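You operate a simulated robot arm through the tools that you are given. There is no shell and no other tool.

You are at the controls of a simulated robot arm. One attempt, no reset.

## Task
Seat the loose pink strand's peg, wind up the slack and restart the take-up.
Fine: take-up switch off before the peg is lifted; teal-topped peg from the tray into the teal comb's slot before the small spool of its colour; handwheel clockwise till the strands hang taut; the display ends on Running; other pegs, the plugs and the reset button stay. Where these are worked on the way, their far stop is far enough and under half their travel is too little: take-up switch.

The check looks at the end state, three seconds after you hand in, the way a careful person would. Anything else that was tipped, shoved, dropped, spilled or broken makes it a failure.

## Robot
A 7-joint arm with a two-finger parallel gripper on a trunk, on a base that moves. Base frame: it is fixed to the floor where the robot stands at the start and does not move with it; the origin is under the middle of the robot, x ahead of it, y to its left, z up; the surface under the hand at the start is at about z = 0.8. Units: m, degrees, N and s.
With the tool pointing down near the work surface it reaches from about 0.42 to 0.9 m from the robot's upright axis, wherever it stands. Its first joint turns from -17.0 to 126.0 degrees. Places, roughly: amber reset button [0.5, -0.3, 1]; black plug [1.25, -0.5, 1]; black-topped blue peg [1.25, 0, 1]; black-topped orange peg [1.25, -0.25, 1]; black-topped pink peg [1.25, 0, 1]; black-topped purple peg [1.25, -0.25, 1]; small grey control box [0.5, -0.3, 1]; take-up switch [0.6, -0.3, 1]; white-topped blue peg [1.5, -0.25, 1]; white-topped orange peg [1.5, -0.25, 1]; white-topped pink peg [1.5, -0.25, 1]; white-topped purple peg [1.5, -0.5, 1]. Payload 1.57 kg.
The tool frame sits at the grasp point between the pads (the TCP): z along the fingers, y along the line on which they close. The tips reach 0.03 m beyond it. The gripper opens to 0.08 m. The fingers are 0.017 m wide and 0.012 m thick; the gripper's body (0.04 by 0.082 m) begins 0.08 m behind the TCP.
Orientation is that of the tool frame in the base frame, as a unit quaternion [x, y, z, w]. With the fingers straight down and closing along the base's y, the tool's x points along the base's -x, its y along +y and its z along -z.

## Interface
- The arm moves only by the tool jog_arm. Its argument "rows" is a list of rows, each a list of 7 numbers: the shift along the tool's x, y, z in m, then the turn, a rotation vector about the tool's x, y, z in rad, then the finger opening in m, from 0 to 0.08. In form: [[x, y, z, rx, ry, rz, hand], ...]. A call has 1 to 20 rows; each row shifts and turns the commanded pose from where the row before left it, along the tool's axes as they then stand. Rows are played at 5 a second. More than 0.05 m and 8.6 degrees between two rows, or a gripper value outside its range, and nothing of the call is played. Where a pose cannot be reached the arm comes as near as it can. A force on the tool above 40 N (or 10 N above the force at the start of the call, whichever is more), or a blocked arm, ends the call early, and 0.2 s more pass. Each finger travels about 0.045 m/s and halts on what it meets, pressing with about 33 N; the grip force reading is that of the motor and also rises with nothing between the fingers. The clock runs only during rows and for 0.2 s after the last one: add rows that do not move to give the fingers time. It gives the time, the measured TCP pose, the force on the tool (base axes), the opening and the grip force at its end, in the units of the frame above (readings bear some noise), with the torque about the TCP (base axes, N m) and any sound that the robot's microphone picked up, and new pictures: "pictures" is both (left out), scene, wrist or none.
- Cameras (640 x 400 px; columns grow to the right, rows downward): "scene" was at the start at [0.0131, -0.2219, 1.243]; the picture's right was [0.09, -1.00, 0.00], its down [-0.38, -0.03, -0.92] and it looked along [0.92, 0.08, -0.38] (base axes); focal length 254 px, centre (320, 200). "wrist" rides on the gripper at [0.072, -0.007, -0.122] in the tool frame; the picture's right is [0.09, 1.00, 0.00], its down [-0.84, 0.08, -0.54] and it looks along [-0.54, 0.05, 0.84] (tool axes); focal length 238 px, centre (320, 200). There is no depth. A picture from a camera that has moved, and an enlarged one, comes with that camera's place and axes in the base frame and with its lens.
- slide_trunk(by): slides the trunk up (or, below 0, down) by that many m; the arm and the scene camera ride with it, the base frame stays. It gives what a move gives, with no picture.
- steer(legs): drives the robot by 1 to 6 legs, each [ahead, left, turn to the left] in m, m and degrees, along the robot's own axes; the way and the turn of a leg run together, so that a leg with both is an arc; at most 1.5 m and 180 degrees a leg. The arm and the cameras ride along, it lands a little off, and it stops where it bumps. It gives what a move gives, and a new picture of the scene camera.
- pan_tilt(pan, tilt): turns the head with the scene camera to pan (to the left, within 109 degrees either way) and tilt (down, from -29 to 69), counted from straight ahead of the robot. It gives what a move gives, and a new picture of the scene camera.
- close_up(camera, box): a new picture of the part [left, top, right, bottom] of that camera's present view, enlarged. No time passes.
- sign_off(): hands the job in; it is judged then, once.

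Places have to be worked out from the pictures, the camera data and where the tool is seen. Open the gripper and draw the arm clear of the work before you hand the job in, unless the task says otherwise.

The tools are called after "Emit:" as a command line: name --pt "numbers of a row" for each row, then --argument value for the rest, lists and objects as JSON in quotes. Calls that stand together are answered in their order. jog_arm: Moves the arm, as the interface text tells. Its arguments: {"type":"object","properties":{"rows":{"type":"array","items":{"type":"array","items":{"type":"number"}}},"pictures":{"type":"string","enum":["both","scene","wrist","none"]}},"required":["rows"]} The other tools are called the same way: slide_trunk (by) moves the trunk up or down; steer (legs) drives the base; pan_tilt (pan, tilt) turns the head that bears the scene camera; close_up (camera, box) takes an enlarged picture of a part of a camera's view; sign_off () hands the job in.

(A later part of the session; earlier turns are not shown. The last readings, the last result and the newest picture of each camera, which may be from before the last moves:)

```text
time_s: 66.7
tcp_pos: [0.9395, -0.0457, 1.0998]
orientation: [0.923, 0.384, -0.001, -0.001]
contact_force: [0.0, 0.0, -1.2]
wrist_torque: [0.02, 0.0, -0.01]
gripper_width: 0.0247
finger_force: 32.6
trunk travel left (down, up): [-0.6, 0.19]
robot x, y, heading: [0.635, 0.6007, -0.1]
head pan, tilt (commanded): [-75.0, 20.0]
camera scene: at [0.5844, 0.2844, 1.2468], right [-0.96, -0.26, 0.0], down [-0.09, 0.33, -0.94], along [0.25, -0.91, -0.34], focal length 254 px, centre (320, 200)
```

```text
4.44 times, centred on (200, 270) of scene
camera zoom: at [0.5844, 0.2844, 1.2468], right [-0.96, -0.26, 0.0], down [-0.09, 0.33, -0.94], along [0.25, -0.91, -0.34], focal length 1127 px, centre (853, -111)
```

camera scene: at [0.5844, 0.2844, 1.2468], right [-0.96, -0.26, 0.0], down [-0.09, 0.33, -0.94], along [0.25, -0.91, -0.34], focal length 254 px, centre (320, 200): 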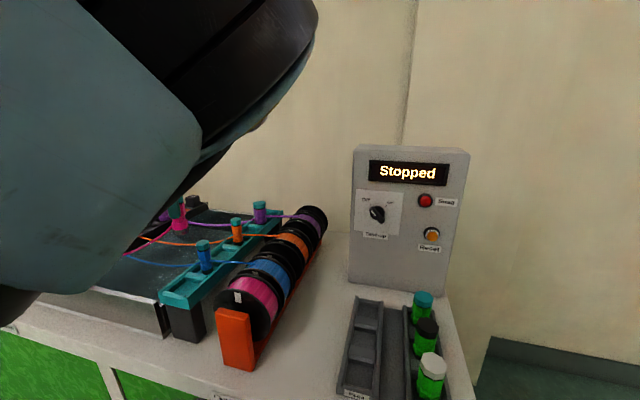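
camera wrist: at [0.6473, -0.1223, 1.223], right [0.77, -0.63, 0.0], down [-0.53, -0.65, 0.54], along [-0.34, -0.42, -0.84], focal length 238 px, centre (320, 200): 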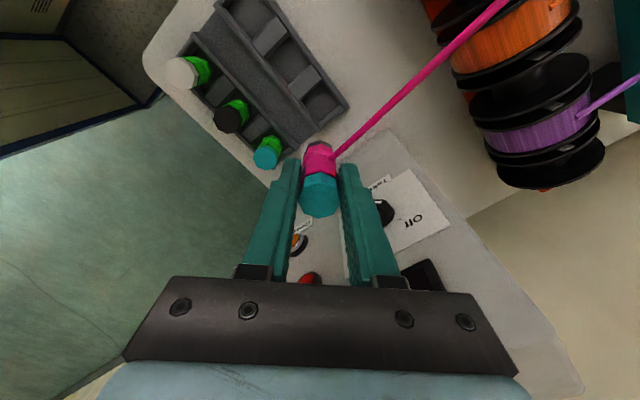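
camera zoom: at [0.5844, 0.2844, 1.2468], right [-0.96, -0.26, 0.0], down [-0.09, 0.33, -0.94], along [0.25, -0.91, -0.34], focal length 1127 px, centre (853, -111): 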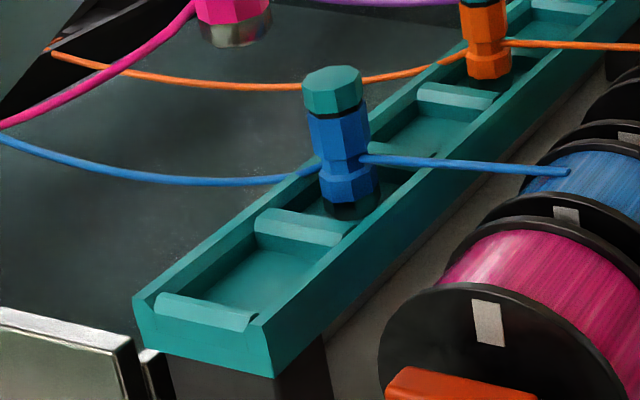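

From triangulation: blue peg axis x≈0.949 with top at z≈0.969, pitch ≈0.063, so the pink peg belongs at (0.949,−0.047) with TCP z≈0.956 when seated. I shift over it and descend to z≈1.0 for a check.

Emit:
jog_arm --pt "0.0058 0.0077 0 0 0 0 0.0" --pt "0 0 0.03 0 0 0 0.0" --pt "0 0 0.035 0 0 0 0.0" --pt "0 0 0.035 0 0 0 0.0" --pt "0 0 0 0 0 0 0.0"

Emit:
close_up --camera "scene" --box '[140, 190, 300, 350]'

Emit:
close_up --camera "wrist" --box '[250, 50, 410, 200]'

```text
time_s: 67.9
tcp_pos: [0.9492, -0.0467, 0.9996]
orientation: [0.923, 0.385, -0.001, -0.001]
contact_force: [0.5, -0.4, -1.2]
wrist_torque: [0.02, 0.0, -0.02]
gripper_width: 0.0251
finger_force: 33.0
trunk travel left (down, up): [-0.6, 0.19]
robot x, y, heading: [0.6377, 0.604, 0.2]
head pan, tilt (commanded): [-75.0, 20.0]
camera scene: at [0.5844, 0.2845, 1.2468], right [-0.96, -0.26, 0.0], down [-0.09, 0.33, -0.94], along [0.25, -0.91, -0.34], focal length 254 px, centre (320, 200)
camera wrist: at [0.9946, 0.0082, 1.1217], right [0.77, -0.63, 0.0], down [-0.53, -0.65, 0.54], along [-0.34, -0.42, -0.84], focal length 238 px, centre (320, 200)
```

scene: 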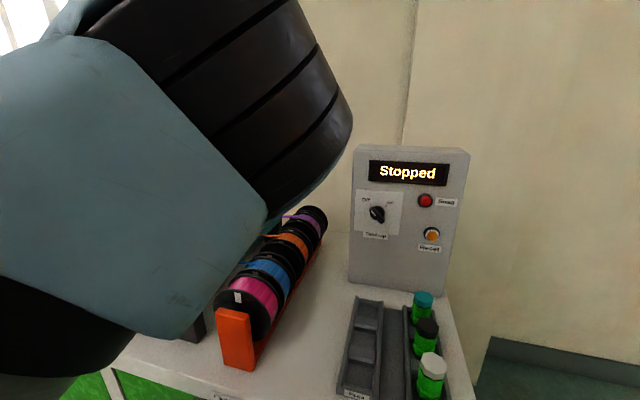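
wrist: 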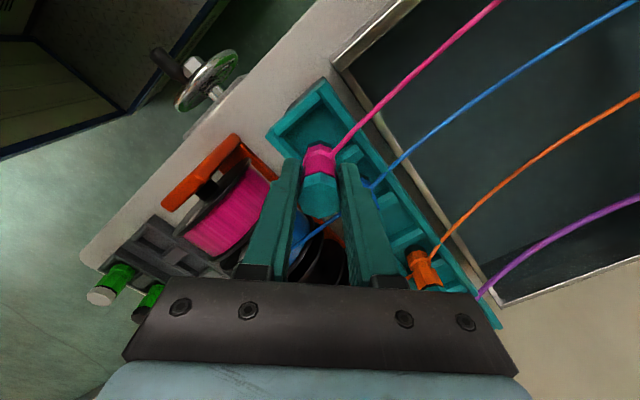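

```text
2.50 times, centred on (220, 270) of scene
camera zoom: at [0.5844, 0.2845, 1.2468], right [-0.96, -0.26, 0.0], down [-0.09, 0.33, -0.94], along [0.25, -0.91, -0.34], focal length 634 px, centre (570, 25)
```

zoom: 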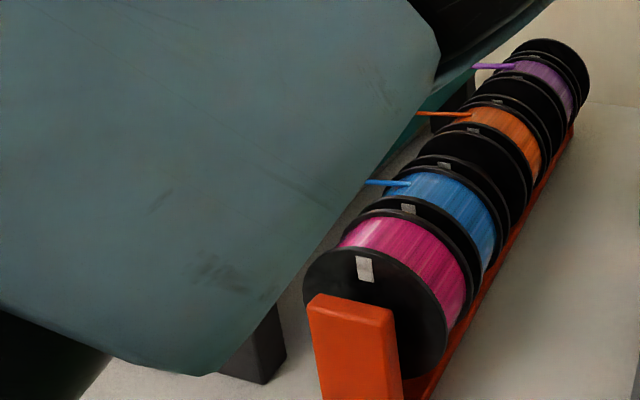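

```text
2.67 times, centred on (330, 125) of wrist
camera zoom: at [0.9946, 0.0082, 1.1217], right [0.77, -0.63, 0.0], down [-0.53, -0.65, 0.54], along [-0.34, -0.42, -0.84], focal length 636 px, centre (293, 400)
```

zoom: 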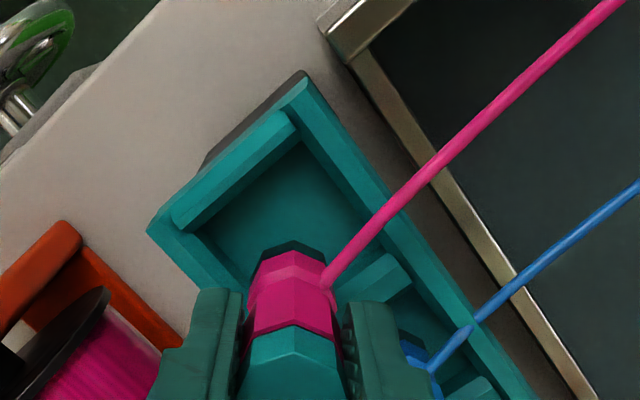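

The peg lines up with the cell within 2–3 mm. I lower to just above the expected floor and then feel for contact in small steps.

Emit:
jog_arm --pt "0 0 0.02 0 0 0 0.0" --pt "0 0 0.015 0 0 0 0.0" --pt "0 0 0.004 0 0 0 0.0" --pt "0 0 0 0 0 0 0.0" --pictures "wrist"

Emit:
close_up --camera "wrist" --box '[250, 50, 410, 200]'

```text
time_s: 68.9
tcp_pos: [0.9484, -0.0474, 0.9622]
orientation: [0.923, 0.386, 0.0, 0.002]
contact_force: [3.9, -5.9, 33.0]
wrist_torque: [-0.35, -0.12, 0.0]
gripper_width: 0.0252
finger_force: 33.3
trunk travel left (down, up): [-0.6, 0.19]
robot x, y, heading: [0.6395, 0.6077, 0.2]
head pan, tilt (commanded): [-75.0, 20.0]
camera wrist: at [0.9947, 0.0083, 1.085], right [0.77, -0.63, 0.0], down [-0.53, -0.65, 0.54], along [-0.34, -0.42, -0.84], focal length 238 px, centre (320, 200)
```

wrist: 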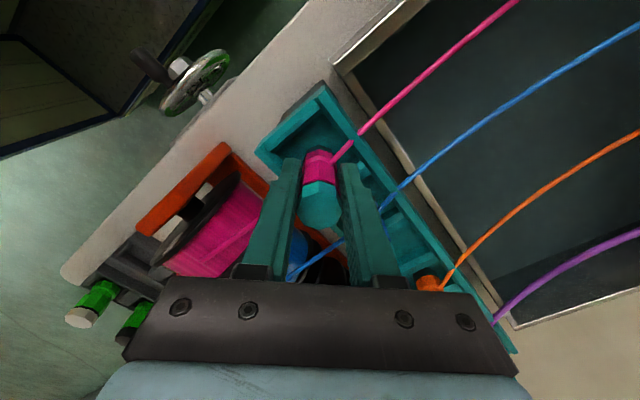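

```text
2.67 times, centred on (330, 125) of wrist
camera zoom: at [0.9947, 0.0083, 1.085], right [0.77, -0.63, 0.0], down [-0.53, -0.65, 0.54], along [-0.34, -0.42, -0.84], focal length 636 px, centre (293, 400)
```

zoom: 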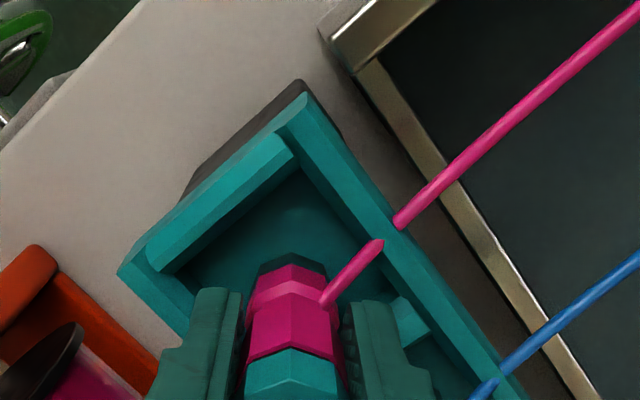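

Firm contact at TCP z=0.962 (33 N): the peg foot is on the cell floor, centred between the ridges. I ease the pressure a touch, then open the fingers.

Emit:
jog_arm --pt "0 0 -0.0015 0 0 0 0.0" --pt "0 0 0 0 0 0 0.0" --pt "0 0 0 0 0 0 0.03" --pt "0 0 0 0 0 0 0.04" --pt "0 0 0 0 0 0 0.052" --pt "0 0 0 0 0 0 0.052" --pictures "wrist"

Emit:
close_up --camera "wrist" --box '[250, 50, 410, 200]'

```text
time_s: 70.3
tcp_pos: [0.9484, -0.0472, 0.9634]
orientation: [0.923, 0.385, 0.0, 0.0]
contact_force: [-0.2, 0.0, 0.2]
wrist_torque: [-0.04, -0.01, -0.02]
gripper_width: 0.0521
finger_force: 0.0
trunk travel left (down, up): [-0.6, 0.19]
robot x, y, heading: [0.634, 0.6031, 0.3]
head pan, tilt (commanded): [-75.0, 20.0]
camera wrist: at [0.9942, 0.0077, 1.0848], right [0.77, -0.63, 0.0], down [-0.53, -0.65, 0.54], along [-0.34, -0.42, -0.84], focal length 238 px, centre (320, 200)
```

wrist: 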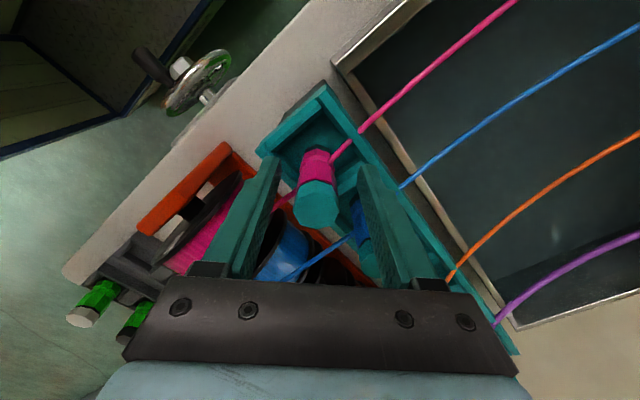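

```text
2.67 times, centred on (330, 125) of wrist
camera zoom: at [0.9942, 0.0077, 1.0848], right [0.77, -0.63, 0.0], down [-0.53, -0.65, 0.54], along [-0.34, -0.42, -0.84], focal length 636 px, centre (293, 400)
```

zoom: 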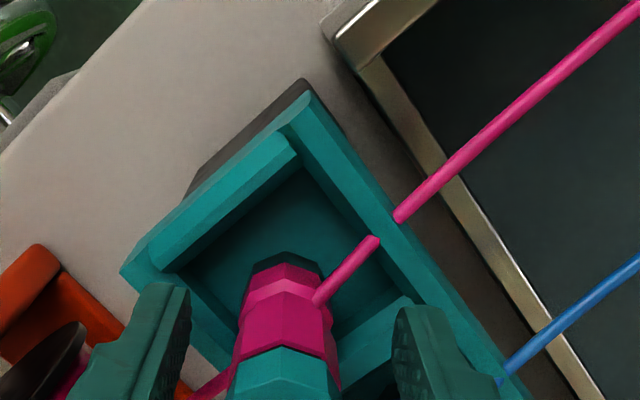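

The peg stands in the slot, and a strand now runs from the pink spool to it. I rise straight up.

Emit:
jog_arm --pt "0 0 -0.02 0 0 0 0.052" --pt "0 0 -0.03 0 0 0 0.052" --pt "0 0 -0.04 0 0 0 0.052" --pt "0 0 -0.04 0 0 0 0.052" --pt "0 0 -0.03 0 0 0 0.052" --pt "0 0 0 0 0 0 0.052"

Emit:
close_up --camera "wrist" --box '[200, 0, 500, 240]'

Emit:
close_up --camera "scene" --box '[100, 130, 480, 370]'

```text
time_s: 71.7
tcp_pos: [0.9484, -0.0484, 1.1225]
orientation: [0.923, 0.386, 0.0, -0.002]
contact_force: [-0.4, 0.1, 0.0]
wrist_torque: [0.01, -0.01, -0.02]
gripper_width: 0.0519
finger_force: 0.1
trunk travel left (down, up): [-0.6, 0.19]
robot x, y, heading: [0.6441, 0.604, 0.3]
head pan, tilt (commanded): [-75.0, 20.0]
camera scene: at [0.5844, 0.2844, 1.2468], right [-0.96, -0.26, 0.0], down [-0.09, 0.33, -0.94], along [0.25, -0.91, -0.34], focal length 254 px, centre (320, 200)
camera wrist: at [0.9939, 0.0073, 1.2451], right [0.77, -0.63, 0.0], down [-0.53, -0.65, 0.54], along [-0.34, -0.42, -0.84], focal length 238 px, centre (320, 200)
```

scene: 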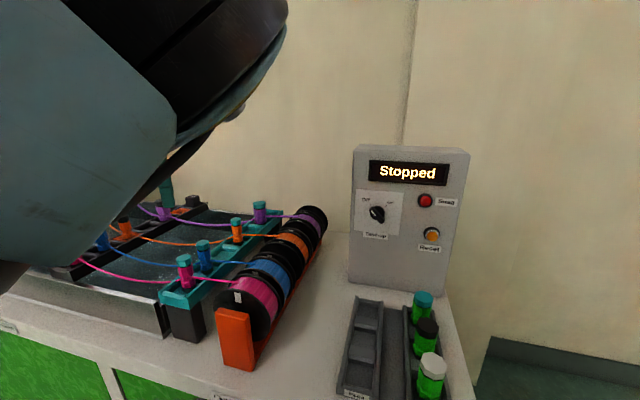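
wrist: 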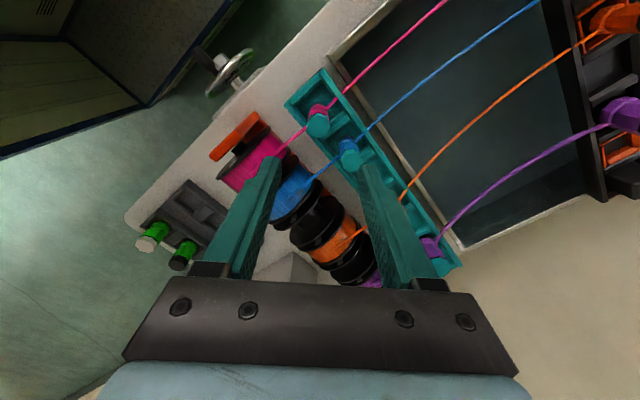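

```text
1.67 times, centred on (350, 120) of wrist
camera zoom: at [0.9939, 0.0073, 1.2451], right [0.77, -0.63, 0.0], down [-0.53, -0.65, 0.54], along [-0.34, -0.42, -0.84], focal length 397 px, centre (270, 333)
```

zoom: 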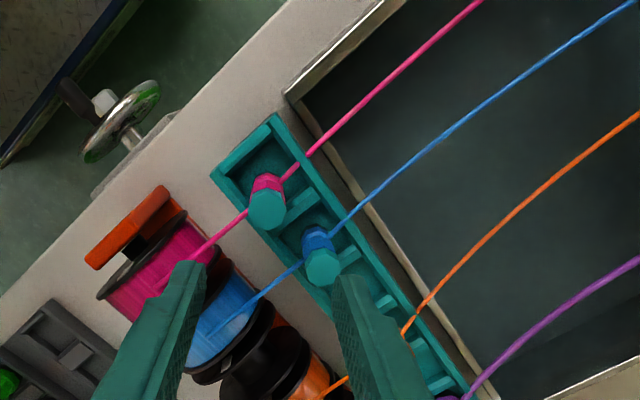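

```text
1.67 times, centred on (290, 250) of scene
camera zoom: at [0.5844, 0.2844, 1.2468], right [-0.96, -0.26, 0.0], down [-0.09, 0.33, -0.94], along [0.25, -0.91, -0.34], focal length 423 px, centre (370, 117)
```

zoom: 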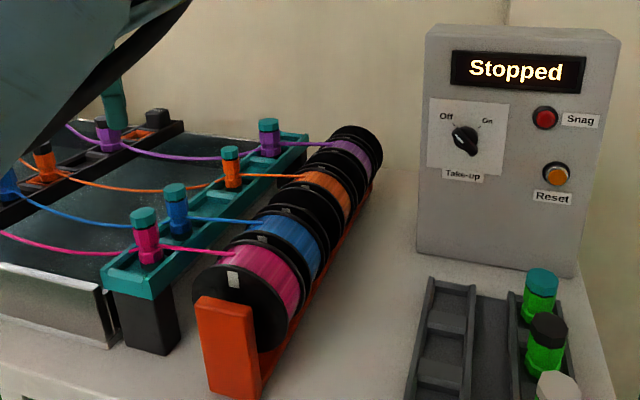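

The pink peg stands level with the blue one, strand running spool–peg, but all strands still sag. Next is the handwheel: I drive left, away from the bench, with the hand high.

Emit:
steer --legs '[[0, 0.3, 0], [-0.12, 0, 0]]'

Emit:
jog_arm --pt "0 0 0 0 0 -0.131 0.06" --pt "0 0 0 0 0 -0.131 0.06" --pt "0 0 0 0 0 -0.131 0.06" --pt "0 0 0 0 0 -0.131 0.06" --pt "0 0 0 0 0 -0.131 0.06" --pt "0 0 0 0 0 -0.131 0.06" --pt "0 0 0 0 -0.1428 0 0.06" --pt "0 0 0 0 -0.1428 0 0.06" --pt "0 0 0 0 -0.1428 0 0.06" --pt "0 0 0 0 -0.1428 0 0.06" --pt "0 0 0 0 -0.1428 0 0.06" --pt "0 0 0 0 -0.1428 0 0.06" --pt "0 0 0 0 -0.1428 0 0.06" --pt "0 0 0 0 -0.1428 0 0.06" --pt "0 0 0 0 -0.1428 0 0.06" --pt "0 0 0 0 -0.1428 0 0.06" --pt "0 0 0 0 -0.1428 0 0.06"

```text
time_s: 74.6
tcp_pos: [0.8271, 0.2514, 1.1226]
orientation: [0.923, 0.384, -0.001, -0.001]
contact_force: [-0.2, 0.1, 0.0]
wrist_torque: [-0.01, 0.04, 0.01]
gripper_width: 0.0518
finger_force: 0.0
trunk travel left (down, up): [-0.6, 0.19]
robot x, y, heading: [0.517, 0.9044, 0.3]
head pan, tilt (commanded): [-75.0, 20.0]
camera scene: at [0.4629, 0.583, 1.2468], right [-0.96, -0.26, 0.0], down [-0.09, 0.33, -0.94], along [0.25, -0.91, -0.34], focal length 254 px, centre (320, 200)
```

scene: 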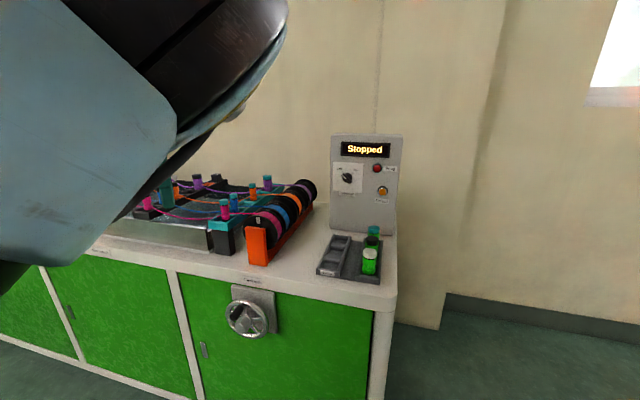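

```text
time_s: 78.2
tcp_pos: [0.8271, 0.2513, 1.1223]
orientation: [0.498, 0.502, -0.499, 0.502]
contact_force: [-0.2, -0.1, 0.5]
wrist_torque: [0.03, -0.02, 0.02]
gripper_width: 0.06
finger_force: 0.0
trunk travel left (down, up): [-0.6, 0.19]
robot x, y, heading: [0.5166, 0.9023, 0.4]
head pan, tilt (commanded): [-75.0, 20.0]
camera scene: at [0.4628, 0.5832, 1.247], right [-0.96, -0.26, 0.0], down [-0.09, 0.33, -0.94], along [0.25, -0.91, -0.34], focal length 254 px, centre (320, 200)
camera wrist: at [0.8191, 0.3725, 1.051], right [1.0, 0.01, -0.09], down [0.07, 0.54, 0.84], along [0.06, -0.84, 0.54], focal length 238 px, centre (320, 200)
```

scene: 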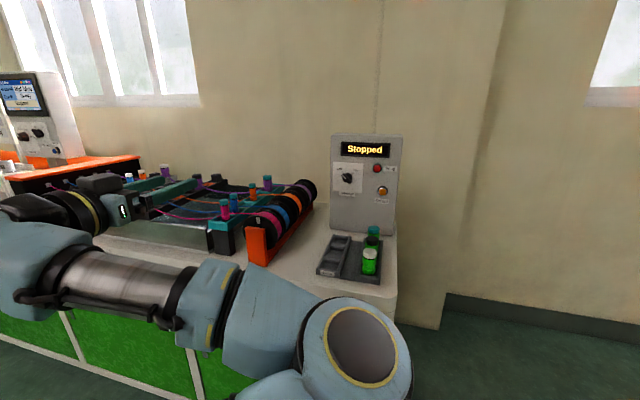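
wrist: 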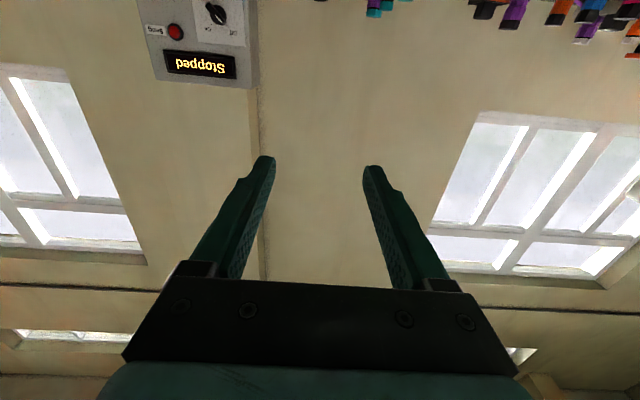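

The hand is level, pointing at the bench front, and I saw the wheel face-on. I lower the trunk 0.3 m so the arm keeps this posture at handwheel height.

Emit:
slide_trunk --by -0.3

Emit:
jog_arm --pt "0 0 0 0 0 0 0.06"

```text
time_s: 81.2
tcp_pos: [0.8282, 0.2506, 0.8228]
orientation: [0.498, 0.503, -0.498, 0.501]
contact_force: [0.3, -0.5, 0.1]
wrist_torque: [-0.01, 0.0, -0.01]
gripper_width: 0.0599
finger_force: 0.1
trunk travel left (down, up): [-0.3, 0.49]
robot x, y, heading: [0.5154, 0.9072, 0.3]
head pan, tilt (commanded): [-75.0, 20.0]
```

```text
time_s: 81.6
tcp_pos: [0.8263, 0.2515, 0.8219]
orientation: [0.499, 0.502, -0.498, 0.501]
contact_force: [-0.4, -0.1, 0.9]
wrist_torque: [-0.03, -0.02, 0.04]
gripper_width: 0.0597
finger_force: 0.0
trunk travel left (down, up): [-0.3, 0.49]
robot x, y, heading: [0.5166, 0.9036, 0.2]
head pan, tilt (commanded): [-75.0, 20.0]
camera scene: at [0.4629, 0.5831, 0.9468], right [-0.96, -0.26, 0.0], down [-0.09, 0.33, -0.94], along [0.25, -0.91, -0.34], focal length 254 px, centre (320, 200)
camera wrist: at [0.8191, 0.3723, 0.7509], right [1.0, 0.01, -0.09], down [0.07, 0.54, 0.84], along [0.06, -0.84, 0.54], focal length 238 px, centre (320, 200)
```

scene: 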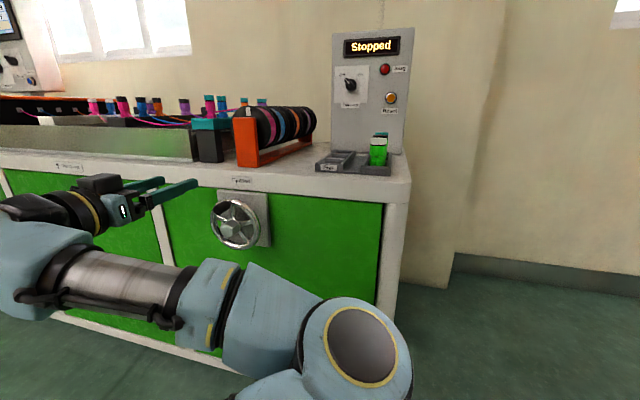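
wrist: 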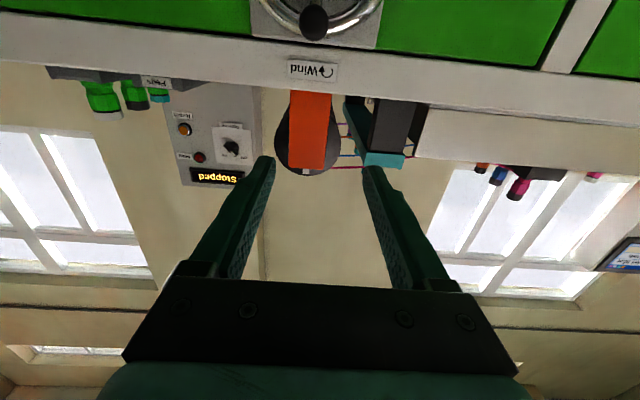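

Both cameras see the wheel now, with a "Wind" arrow label above it. I zoom in to read the arrow and locate the handle.

Emit:
close_up --camera "scene" --box '[190, 170, 290, 260]'

Emit:
close_up --camera "wrist" --box '[240, 0, 400, 100]'

Emit:
close_up --camera "scene" --box '[60, 80, 330, 180]'

```text
4.44 times, centred on (240, 215) of scene
camera zoom: at [0.4629, 0.5831, 0.9468], right [-0.96, -0.26, 0.0], down [-0.09, 0.33, -0.94], along [0.25, -0.91, -0.34], focal length 1127 px, centre (676, 133)
```

zoom: 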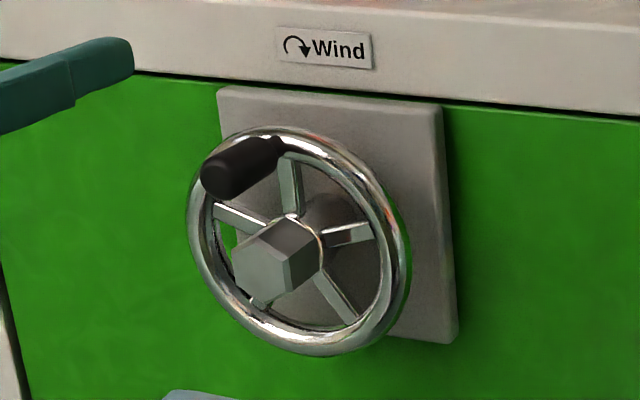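

```text
4.00 times, centred on (320, 50) of wrist
camera zoom: at [0.8191, 0.3723, 0.7509], right [1.0, 0.01, -0.09], down [0.07, 0.54, 0.84], along [0.06, -0.84, 0.54], focal length 953 px, centre (320, 800)
```

zoom: 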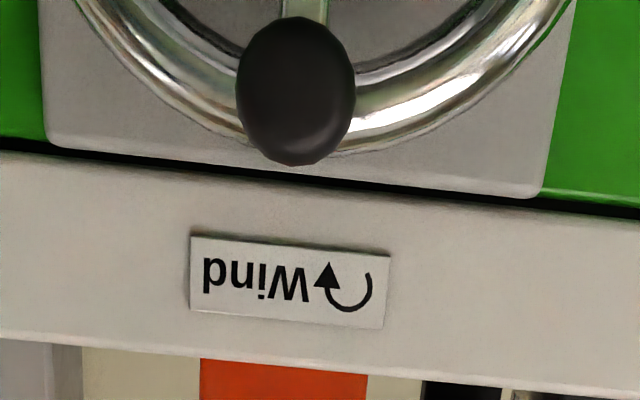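

```text
2.37 times, centred on (195, 130) of scene
camera zoom: at [0.4629, 0.5831, 0.9468], right [-0.96, -0.26, 0.0], down [-0.09, 0.33, -0.94], along [0.25, -0.91, -0.34], focal length 601 px, centre (616, 366)
```

zoom: 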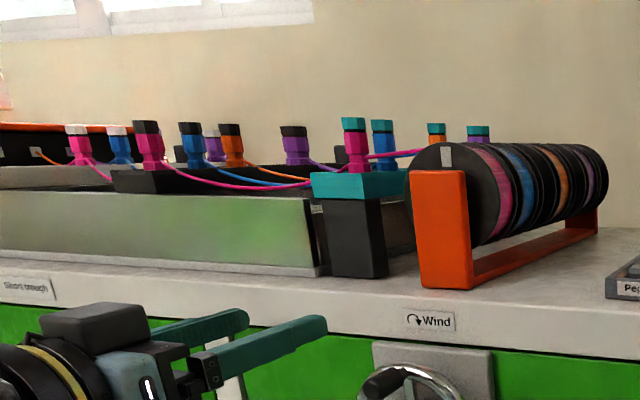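

The label arrow confirms clockwise (top toward −x, the viewer's right). The handle end is near (0.816,0.142,0.734), hub near (0.812,·,0.676), radius ≈0.057. I line up in front of the handle.

Emit:
jog_arm --pt "0.0297 -0.0034 0 0 0 0 0.06" --pt "0.0297 -0.0034 0 0 0 0 0.06" --pt "0.0296 -0.0035 0 0 0 0 0.06" --pt "0 0 0.03 0 0 0 0.06" --pt "0 0 0 0 0 0 0.06"

Emit:
close_up --camera "wrist" --box '[220, 40, 420, 200]'

Emit:
close_up --camera "scene" --box '[150, 160, 300, 270]'

```text
time_s: 82.8
tcp_pos: [0.8181, 0.2214, 0.7484]
orientation: [-0.482, -0.5, 0.515, -0.503]
contact_force: [-0.5, -0.3, 0.3]
wrist_torque: [0.02, 0.03, 0.03]
gripper_width: 0.06
finger_force: 0.0
trunk travel left (down, up): [-0.3, 0.49]
robot x, y, heading: [0.5176, 0.9024, 0.3]
head pan, tilt (commanded): [-75.0, 20.0]
camera scene: at [0.4629, 0.5831, 0.9468], right [-0.96, -0.26, 0.0], down [-0.09, 0.33, -0.94], along [0.25, -0.91, -0.34], focal length 254 px, centre (320, 200)
camera wrist: at [0.8086, 0.3403, 0.6739], right [0.99, 0.0, -0.12], down [0.1, 0.57, 0.81], along [0.07, -0.82, 0.57], focal length 238 px, centre (320, 200)
```

scene: 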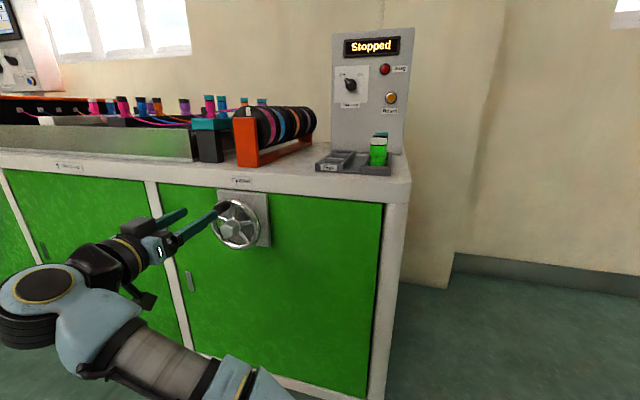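
wrist: 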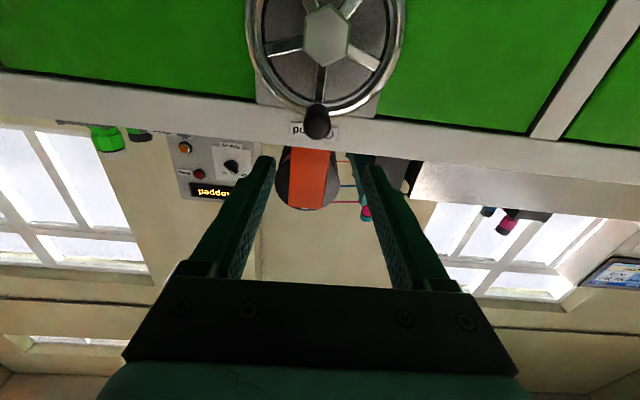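

```text
2.50 times, centred on (320, 120) of wrist
camera zoom: at [0.8086, 0.3403, 0.6739], right [0.99, 0.0, -0.12], down [0.1, 0.57, 0.81], along [0.07, -0.82, 0.57], focal length 596 px, centre (320, 400)
```

zoom: 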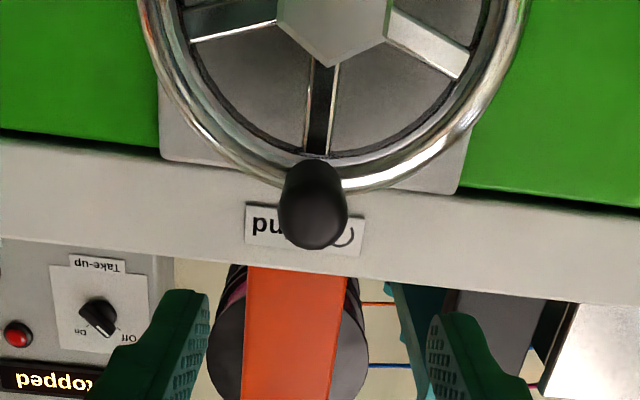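

```text
3.64 times, centred on (225, 215) of scene
camera zoom: at [0.4629, 0.5831, 0.9468], right [-0.96, -0.26, 0.0], down [-0.09, 0.33, -0.94], along [0.25, -0.91, -0.34], focal length 922 px, centre (666, 146)
```

zoom: 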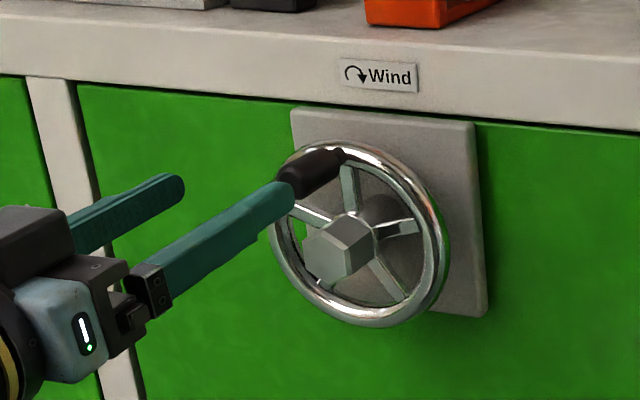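

The arm settled into a lower-elbow posture and the pose reading lags the command slightly. I let it settle with a still row.

Emit:
jog_arm --pt "0 0 0 0 0 0 0.06" --pt "0 0 0 0 0 0 0.06" --pt "0 0 0 0 0 0 0.06"

```text
time_s: 83.6
tcp_pos: [0.8208, 0.2214, 0.7513]
orientation: [-0.483, -0.499, 0.512, -0.505]
contact_force: [0.0, 0.5, 0.0]
wrist_torque: [0.02, 0.03, -0.01]
gripper_width: 0.0598
finger_force: 0.0
trunk travel left (down, up): [-0.3, 0.49]
robot x, y, heading: [0.5197, 0.9009, 0.5]
head pan, tilt (commanded): [-75.0, 20.0]
camera scene: at [0.4629, 0.5831, 0.9468], right [-0.96, -0.26, 0.0], down [-0.09, 0.33, -0.94], along [0.25, -0.91, -0.34], focal length 254 px, centre (320, 200)
camera wrist: at [0.8102, 0.3407, 0.6753], right [0.99, 0.01, -0.12], down [0.09, 0.57, 0.81], along [0.07, -0.82, 0.57], focal length 238 px, centre (320, 200)
```

scene: 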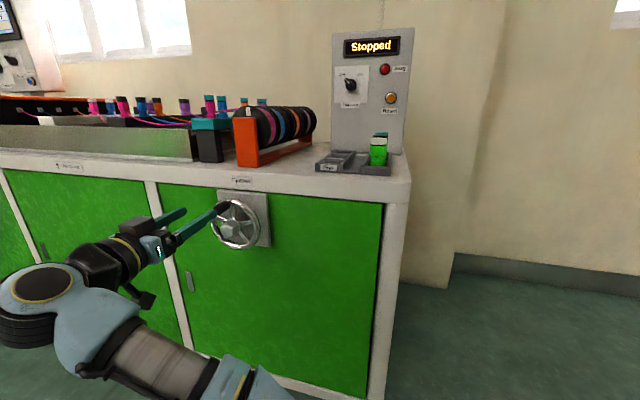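
wrist: 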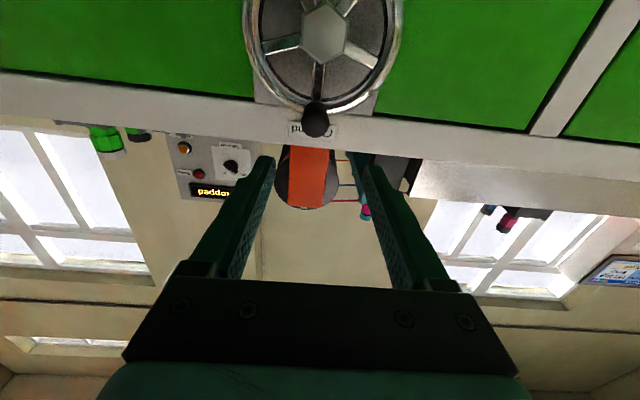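

The pose reads 18 mm higher than commanded, so the arm may be limited in this posture. I look down at the arm to see its configuration.

Emit:
pan_tilt --pan -50 --tilt 50

```text
time_s: 84.5
tcp_pos: [0.8227, 0.2225, 0.7505]
orientation: [-0.482, -0.5, 0.512, -0.506]
contact_force: [-1.2, -0.6, -0.5]
wrist_torque: [0.02, 0.0, -0.03]
gripper_width: 0.0601
finger_force: 0.0
trunk travel left (down, up): [-0.3, 0.49]
robot x, y, heading: [0.5159, 0.9028, 0.1]
head pan, tilt (commanded): [-50.0, 50.0]
camera scene: at [0.4881, 0.6141, 0.9013], right [-0.76, -0.65, 0.0], down [-0.49, 0.58, -0.64], along [0.42, -0.49, -0.77], focal length 254 px, centre (320, 200)
```

scene: 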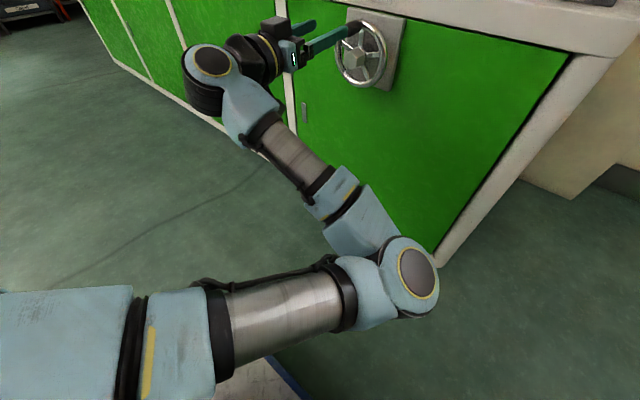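

The elbow hangs low to the right but is clear of everything. I try a small relative move down to see if the hand follows.

Emit:
jog_arm --pt "0.008 -0.003 0 0 0 0 0.06" --pt "0.008 -0.003 0 0 0 0 0.06" --pt "0 0 0 0 0 0 0.06" --pictures "none"

```text
time_s: 85.2
tcp_pos: [0.814, 0.225, 0.7846]
orientation: [-0.436, -0.489, 0.557, -0.51]
contact_force: [0.3, -0.6, 0.5]
wrist_torque: [0.01, 0.02, 0.0]
gripper_width: 0.0602
finger_force: 0.1
trunk travel left (down, up): [-0.3, 0.49]
robot x, y, heading: [0.5179, 0.9034, 0.4]
head pan, tilt (commanded): [-50.0, 50.0]
stopped in row 3: the arm was blocked; the commanded pose is now the measured one
```

The arm got blocked at its first joint's limit with the elbow swung right. I'll back away, turn the robot 45° to the right so the first joint has room, then re-aim the hand.

Emit:
steer --legs '[[0, 0.17, 0]]'

Emit:
steer --legs '[[0, 0, -45]]'

```text
time_s: 86.7
tcp_pos: [0.8134, 0.3961, 0.7839]
orientation: [-0.436, -0.489, 0.558, -0.51]
contact_force: [0.0, 0.4, -0.2]
wrist_torque: [0.02, -0.01, 0.02]
gripper_width: 0.06
finger_force: 0.1
trunk travel left (down, up): [-0.3, 0.49]
robot x, y, heading: [0.5152, 1.0755, 0.6]
head pan, tilt (commanded): [-50.0, 50.0]
camera scene: at [0.4874, 0.7843, 0.9012], right [-0.76, -0.65, 0.0], down [-0.5, 0.58, -0.64], along [0.42, -0.49, -0.77], focal length 254 px, centre (320, 200)
```

scene: 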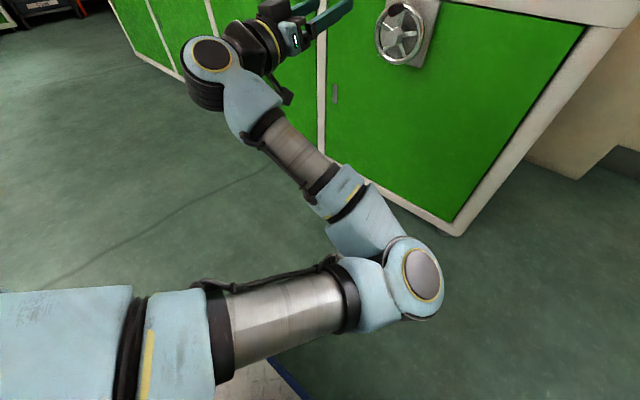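

```text
time_s: 89.1
tcp_pos: [0.2468, 0.383, 0.786]
orientation: [-0.589, -0.285, 0.711, -0.257]
contact_force: [-0.2, 0.4, 0.5]
wrist_torque: [0.01, 0.03, 0.0]
gripper_width: 0.0599
finger_force: 0.1
trunk travel left (down, up): [-0.3, 0.49]
robot x, y, heading: [0.512, 1.0683, -44.4]
head pan, tilt (commanded): [-50.0, 50.0]
camera scene: at [0.2915, 0.8888, 0.9012], right [-1.0, 0.08, 0.0], down [0.06, 0.76, -0.64], along [-0.05, -0.64, -0.77], focal length 254 px, centre (320, 200)
```

scene: 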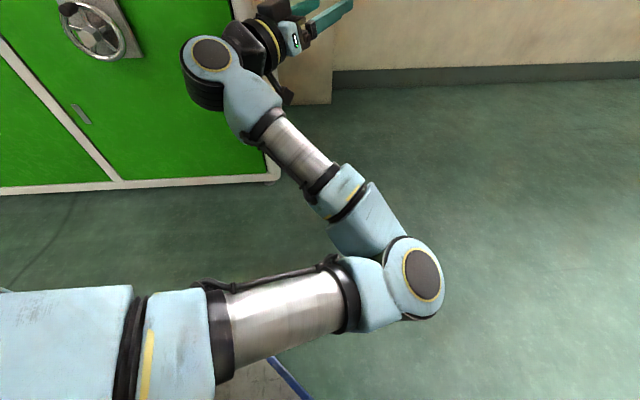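

Turned cleanly. Now I rotate the hand back to point straight at the bench (−y) in free space.

Emit:
jog_arm --pt "0 0 0 -0.1297 0.0161 0.0257 0.06" --pt "0 0 0 -0.1297 0.0161 0.0257 0.06" --pt "0 0 0 -0.1297 0.0161 0.0257 0.06" --pt "0 0 0 -0.1297 0.0161 0.0257 0.06" --pt "0 0 0 -0.1297 0.0161 0.0257 0.06" --pt "0 0 0 -0.1297 0.0161 0.0257 0.06" --pt "0 0 0 0 0 0 0.06"

```text
time_s: 89.7
tcp_pos: [0.2662, 0.3854, 0.8555]
orientation: [-0.501, -0.367, 0.725, -0.298]
contact_force: [0.0, 0.8, -0.1]
wrist_torque: [0.0, -0.02, -0.03]
gripper_width: 0.06
finger_force: 0.1
trunk travel left (down, up): [-0.3, 0.49]
robot x, y, heading: [0.5149, 1.0724, -44.7]
head pan, tilt (commanded): [-50.0, 50.0]
stopped in row 2: the arm was blocked; the commanded pose is now the measured one
camera scene: at [0.2915, 0.8889, 0.9013], right [-1.0, 0.08, 0.0], down [0.06, 0.76, -0.64], along [-0.05, -0.64, -0.77], focal length 254 px, centre (320, 200)
camera wrist: at [0.2986, 0.4861, 0.7624], right [0.77, -0.56, -0.32], down [0.61, 0.46, 0.65], along [-0.21, -0.69, 0.69], focal length 238 px, centre (320, 200)
```

scene: 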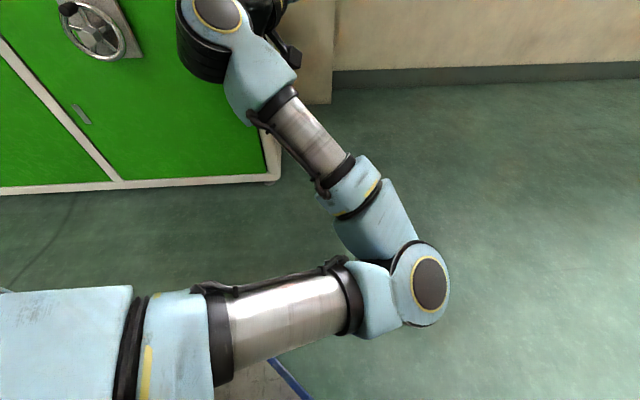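
wrist: 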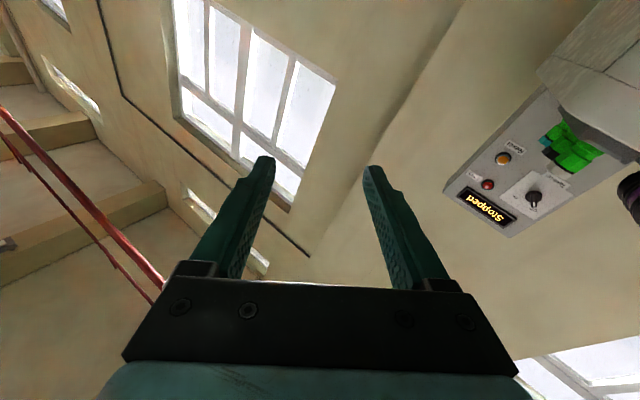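

Still a joint limit, so I'll unwind: return the hand to pointing straight down, where the arm was comfortable, before choosing a better posture.

Emit:
jog_arm --pt "0 0 0 -0.0008 0.1395 0.0259 0.06" --pt "0 0 0 -0.0008 0.1395 0.0259 0.06" --pt "0 0 0 -0.0008 0.1395 0.0259 0.06" --pt "0 0 0 -0.0008 0.1395 0.0259 0.06" --pt "0 0 0 -0.0008 0.1395 0.0259 0.06" --pt "0 0 0 -0.0008 0.1395 0.0259 0.06" --pt "0 0 0 -0.0008 0.1395 0.0259 0.06" --pt "0 0 0 -0.0008 0.1395 0.0259 0.06" --pt "0 0 0 -0.0008 0.1395 0.0259 0.06" --pt "0 0 0 -0.0008 0.1395 0.0259 0.06" --pt "0 0 0 -0.0008 0.1395 0.0259 0.06" --pt "0 0 0 -0.0008 0.1395 0.0259 0.06" --pt "0 0 0 -0.0008 0.1395 0.0259 0.06"

```text
time_s: 92.5
tcp_pos: [0.265, 0.3863, 0.8542]
orientation: [0.923, 0.386, 0.002, -0.001]
contact_force: [0.4, 0.4, 0.5]
wrist_torque: [-0.02, -0.01, 0.01]
gripper_width: 0.0601
finger_force: 0.1
trunk travel left (down, up): [-0.3, 0.49]
robot x, y, heading: [0.5113, 1.0755, -44.5]
head pan, tilt (commanded): [-50.0, 50.0]
camera scene: at [0.2915, 0.8889, 0.9013], right [-1.0, 0.08, 0.0], down [0.06, 0.76, -0.64], along [-0.05, -0.64, -0.77], focal length 254 px, centre (320, 200)
camera wrist: at [0.3094, 0.4414, 0.9772], right [0.77, -0.63, 0.0], down [-0.53, -0.65, 0.54], along [-0.34, -0.42, -0.84], focal length 238 px, centre (320, 200)
```

scene: 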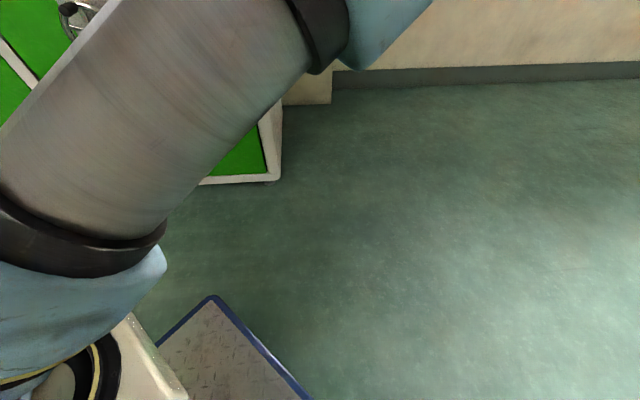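
wrist: 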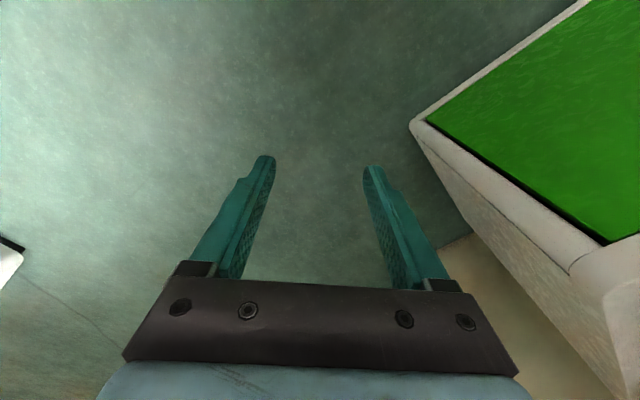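

The arm is relaxed again with the elbow up. I roll the hand to square with the bench and bring it in front of the arm's base, a bit higher.

Emit:
jog_arm --pt "0 0 0 0 0 -0.131 0.06" --pt "0 0 0 0 0 -0.131 0.06" --pt "0 0 0 0 0 -0.131 0.06" --pt "0 0 0 0 0 -0.131 0.06" --pt "0 0 0 0 0 -0.131 0.06" --pt "0 0 0 0 0 -0.131 0.06" --pt "0.0093 0.0406 -0.0114 0 0 0 0.06" --pt "0.0093 0.0406 -0.0114 0 0 0 0.06" --pt "0.0093 0.0406 -0.0114 0 0 0 0.06" --pt "0.0093 0.0406 -0.0114 0 0 0 0.06" --pt "0.0093 0.0406 -0.0114 0 0 0 0.06" --pt "0.0093 0.0406 -0.0114 0 0 0 0.06" --pt "0.0093 0.0406 -0.0114 0 0 0 0.06"

```text
time_s: 95.3
tcp_pos: [0.5482, 0.454, 0.9343]
orientation: [0.704, 0.71, 0.001, -0.001]
contact_force: [-0.3, 0.4, -1.0]
wrist_torque: [0.02, -0.01, -0.01]
gripper_width: 0.06
finger_force: 0.0
trunk travel left (down, up): [-0.3, 0.49]
robot x, y, heading: [0.5156, 1.0728, -44.3]
head pan, tilt (commanded): [-50.0, 50.0]
camera scene: at [0.2913, 0.8889, 0.9012], right [-1.0, 0.08, 0.0], down [0.06, 0.76, -0.64], along [-0.05, -0.64, -0.77], focal length 254 px, centre (320, 200)
camera wrist: at [0.5406, 0.5257, 1.0565], right [1.0, 0.1, 0.0], down [0.08, -0.84, 0.54], along [0.05, -0.54, -0.84], focal length 238 px, centre (320, 200)
```

scene: 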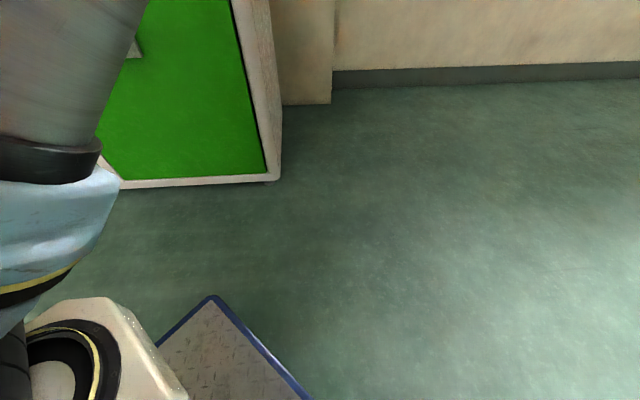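
wrist: 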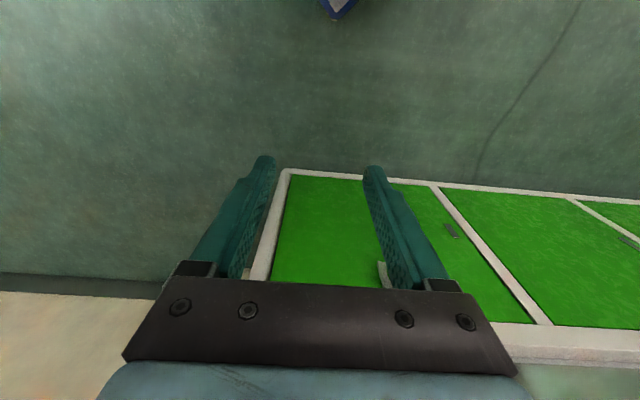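

Good, arm is in a natural plane. Now I tilt the hand to point horizontally at the bench.

Emit:
jog_arm --pt "0 0 0 0 -0.1428 0 0.06" --pt "0 0 0 0 -0.1428 0 0.06" --pt "0 0 0 0 -0.1428 0 0.06" --pt "0 0 0 0 -0.1428 0 0.06" --pt "0 0 0 0 -0.1428 0 0.06" --pt "0 0 0 0 -0.1428 0 0.06" --pt "0 0 0 0 -0.1428 0 0.06" --pt "0 0 0 0 -0.1428 0 0.06" --pt "0 0 0 0 -0.1428 0 0.06" --pt "0 0 0 0 -0.1428 0 0.06" --pt "0 0 0 0 -0.1428 0 0.06"

Emit:
pan_tilt --pan -20 --tilt 20

```text
time_s: 97.7
tcp_pos: [0.5485, 0.4464, 0.9446]
orientation: [0.498, 0.503, -0.497, 0.503]
contact_force: [-0.1, 0.0, -0.5]
wrist_torque: [0.0, -0.01, 0.01]
gripper_width: 0.0599
finger_force: 0.0
out of reach, approached as far as the arm can: row 11
trunk travel left (down, up): [-0.3, 0.49]
robot x, y, heading: [0.5182, 1.0722, -44.4]
head pan, tilt (commanded): [-50.0, 50.0]
camera scene: at [0.2915, 0.8889, 0.9013], right [-1.0, 0.08, 0.0], down [0.06, 0.76, -0.64], along [-0.05, -0.64, -0.77], focal length 254 px, centre (320, 200)
camera wrist: at [0.5402, 0.5674, 0.8726], right [1.0, 0.01, -0.09], down [0.07, 0.54, 0.84], along [0.06, -0.84, 0.54], focal length 238 px, centre (320, 200)
```

scene: 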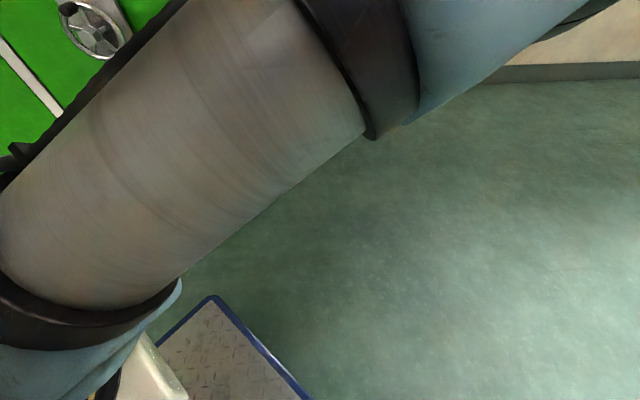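
wrist: 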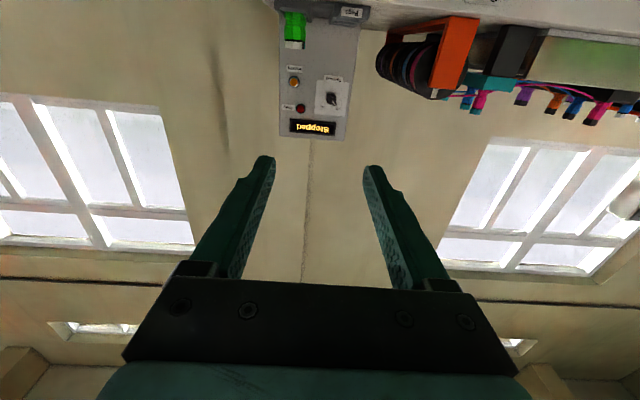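

```text
time_s: 98.6
tcp_pos: [0.5475, 0.4451, 0.9438]
orientation: [0.5, 0.503, -0.496, 0.501]
contact_force: [-1.3, 0.0, 0.2]
wrist_torque: [-0.01, 0.01, -0.02]
gripper_width: 0.06
finger_force: 0.1
trunk travel left (down, up): [-0.3, 0.49]
robot x, y, heading: [0.5137, 1.075, -44.7]
head pan, tilt (commanded): [-20.0, 20.0]
camera scene: at [0.3376, 0.8815, 0.9468], right [-0.9, -0.43, 0.0], down [-0.15, 0.31, -0.94], along [0.4, -0.85, -0.34], focal length 254 px, centre (320, 200)
```

scene: 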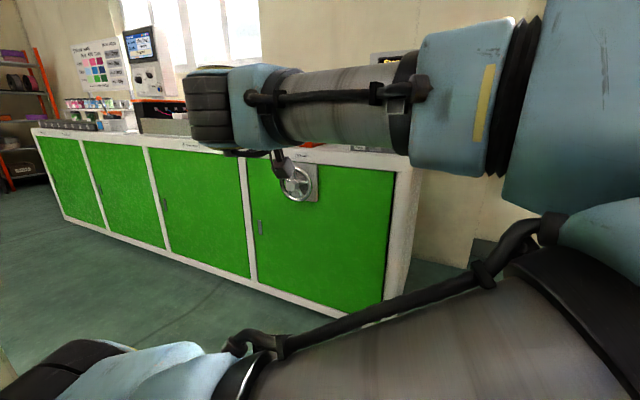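

The elbow is out to the right at mid-height now. I move the hand outward and down in free space to test this posture at handwheel height.

Emit:
jog_arm --pt "0.0 0 0.035 0 0 0 0.06" --pt "0.0 0 0.035 0 0 0 0.06" --pt "0.03 0 0.025 0 0 0 0.06" --pt "0.035 0 0.025 0 0 0 0.06" --pt "0.035 0 0.015 0 0 0 0.06" --pt "0.035 0 0 0 0 0 0.06" --pt "0.035 0 0 0 0 0 0.06" --pt "0 0 0 0 0 0 0.06"

```text
time_s: 100.4
tcp_pos: [0.5481, 0.3127, 0.7735]
orientation: [0.498, 0.502, -0.497, 0.502]
contact_force: [0.2, -0.4, 0.8]
wrist_torque: [0.05, 0.0, 0.02]
gripper_width: 0.06
finger_force: 0.2
trunk travel left (down, up): [-0.3, 0.49]
robot x, y, heading: [0.5165, 1.0784, -44.4]
head pan, tilt (commanded): [-20.0, 20.0]
camera scene: at [0.3376, 0.8816, 0.9468], right [-0.9, -0.43, 0.0], down [-0.15, 0.31, -0.94], along [0.4, -0.85, -0.34], focal length 254 px, centre (320, 200)
camera wrist: at [0.5411, 0.4327, 0.702], right [1.0, 0.01, -0.09], down [0.07, 0.54, 0.84], along [0.06, -0.84, 0.54], focal length 238 px, centre (320, 200)
```

scene: 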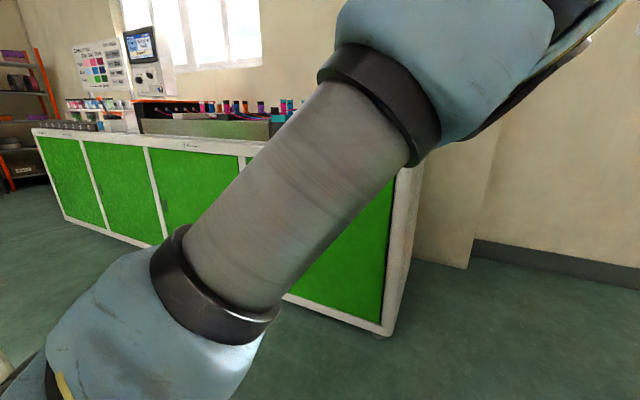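
wrist: 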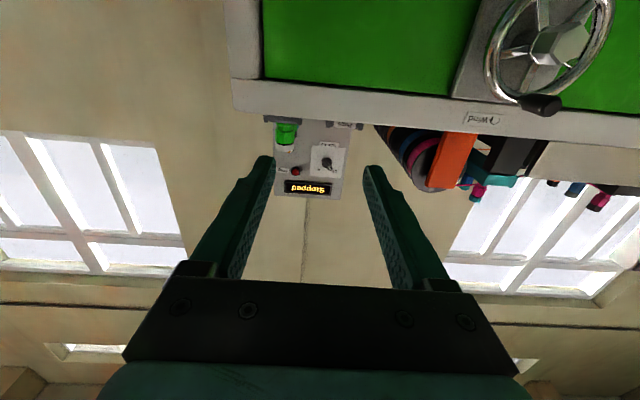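

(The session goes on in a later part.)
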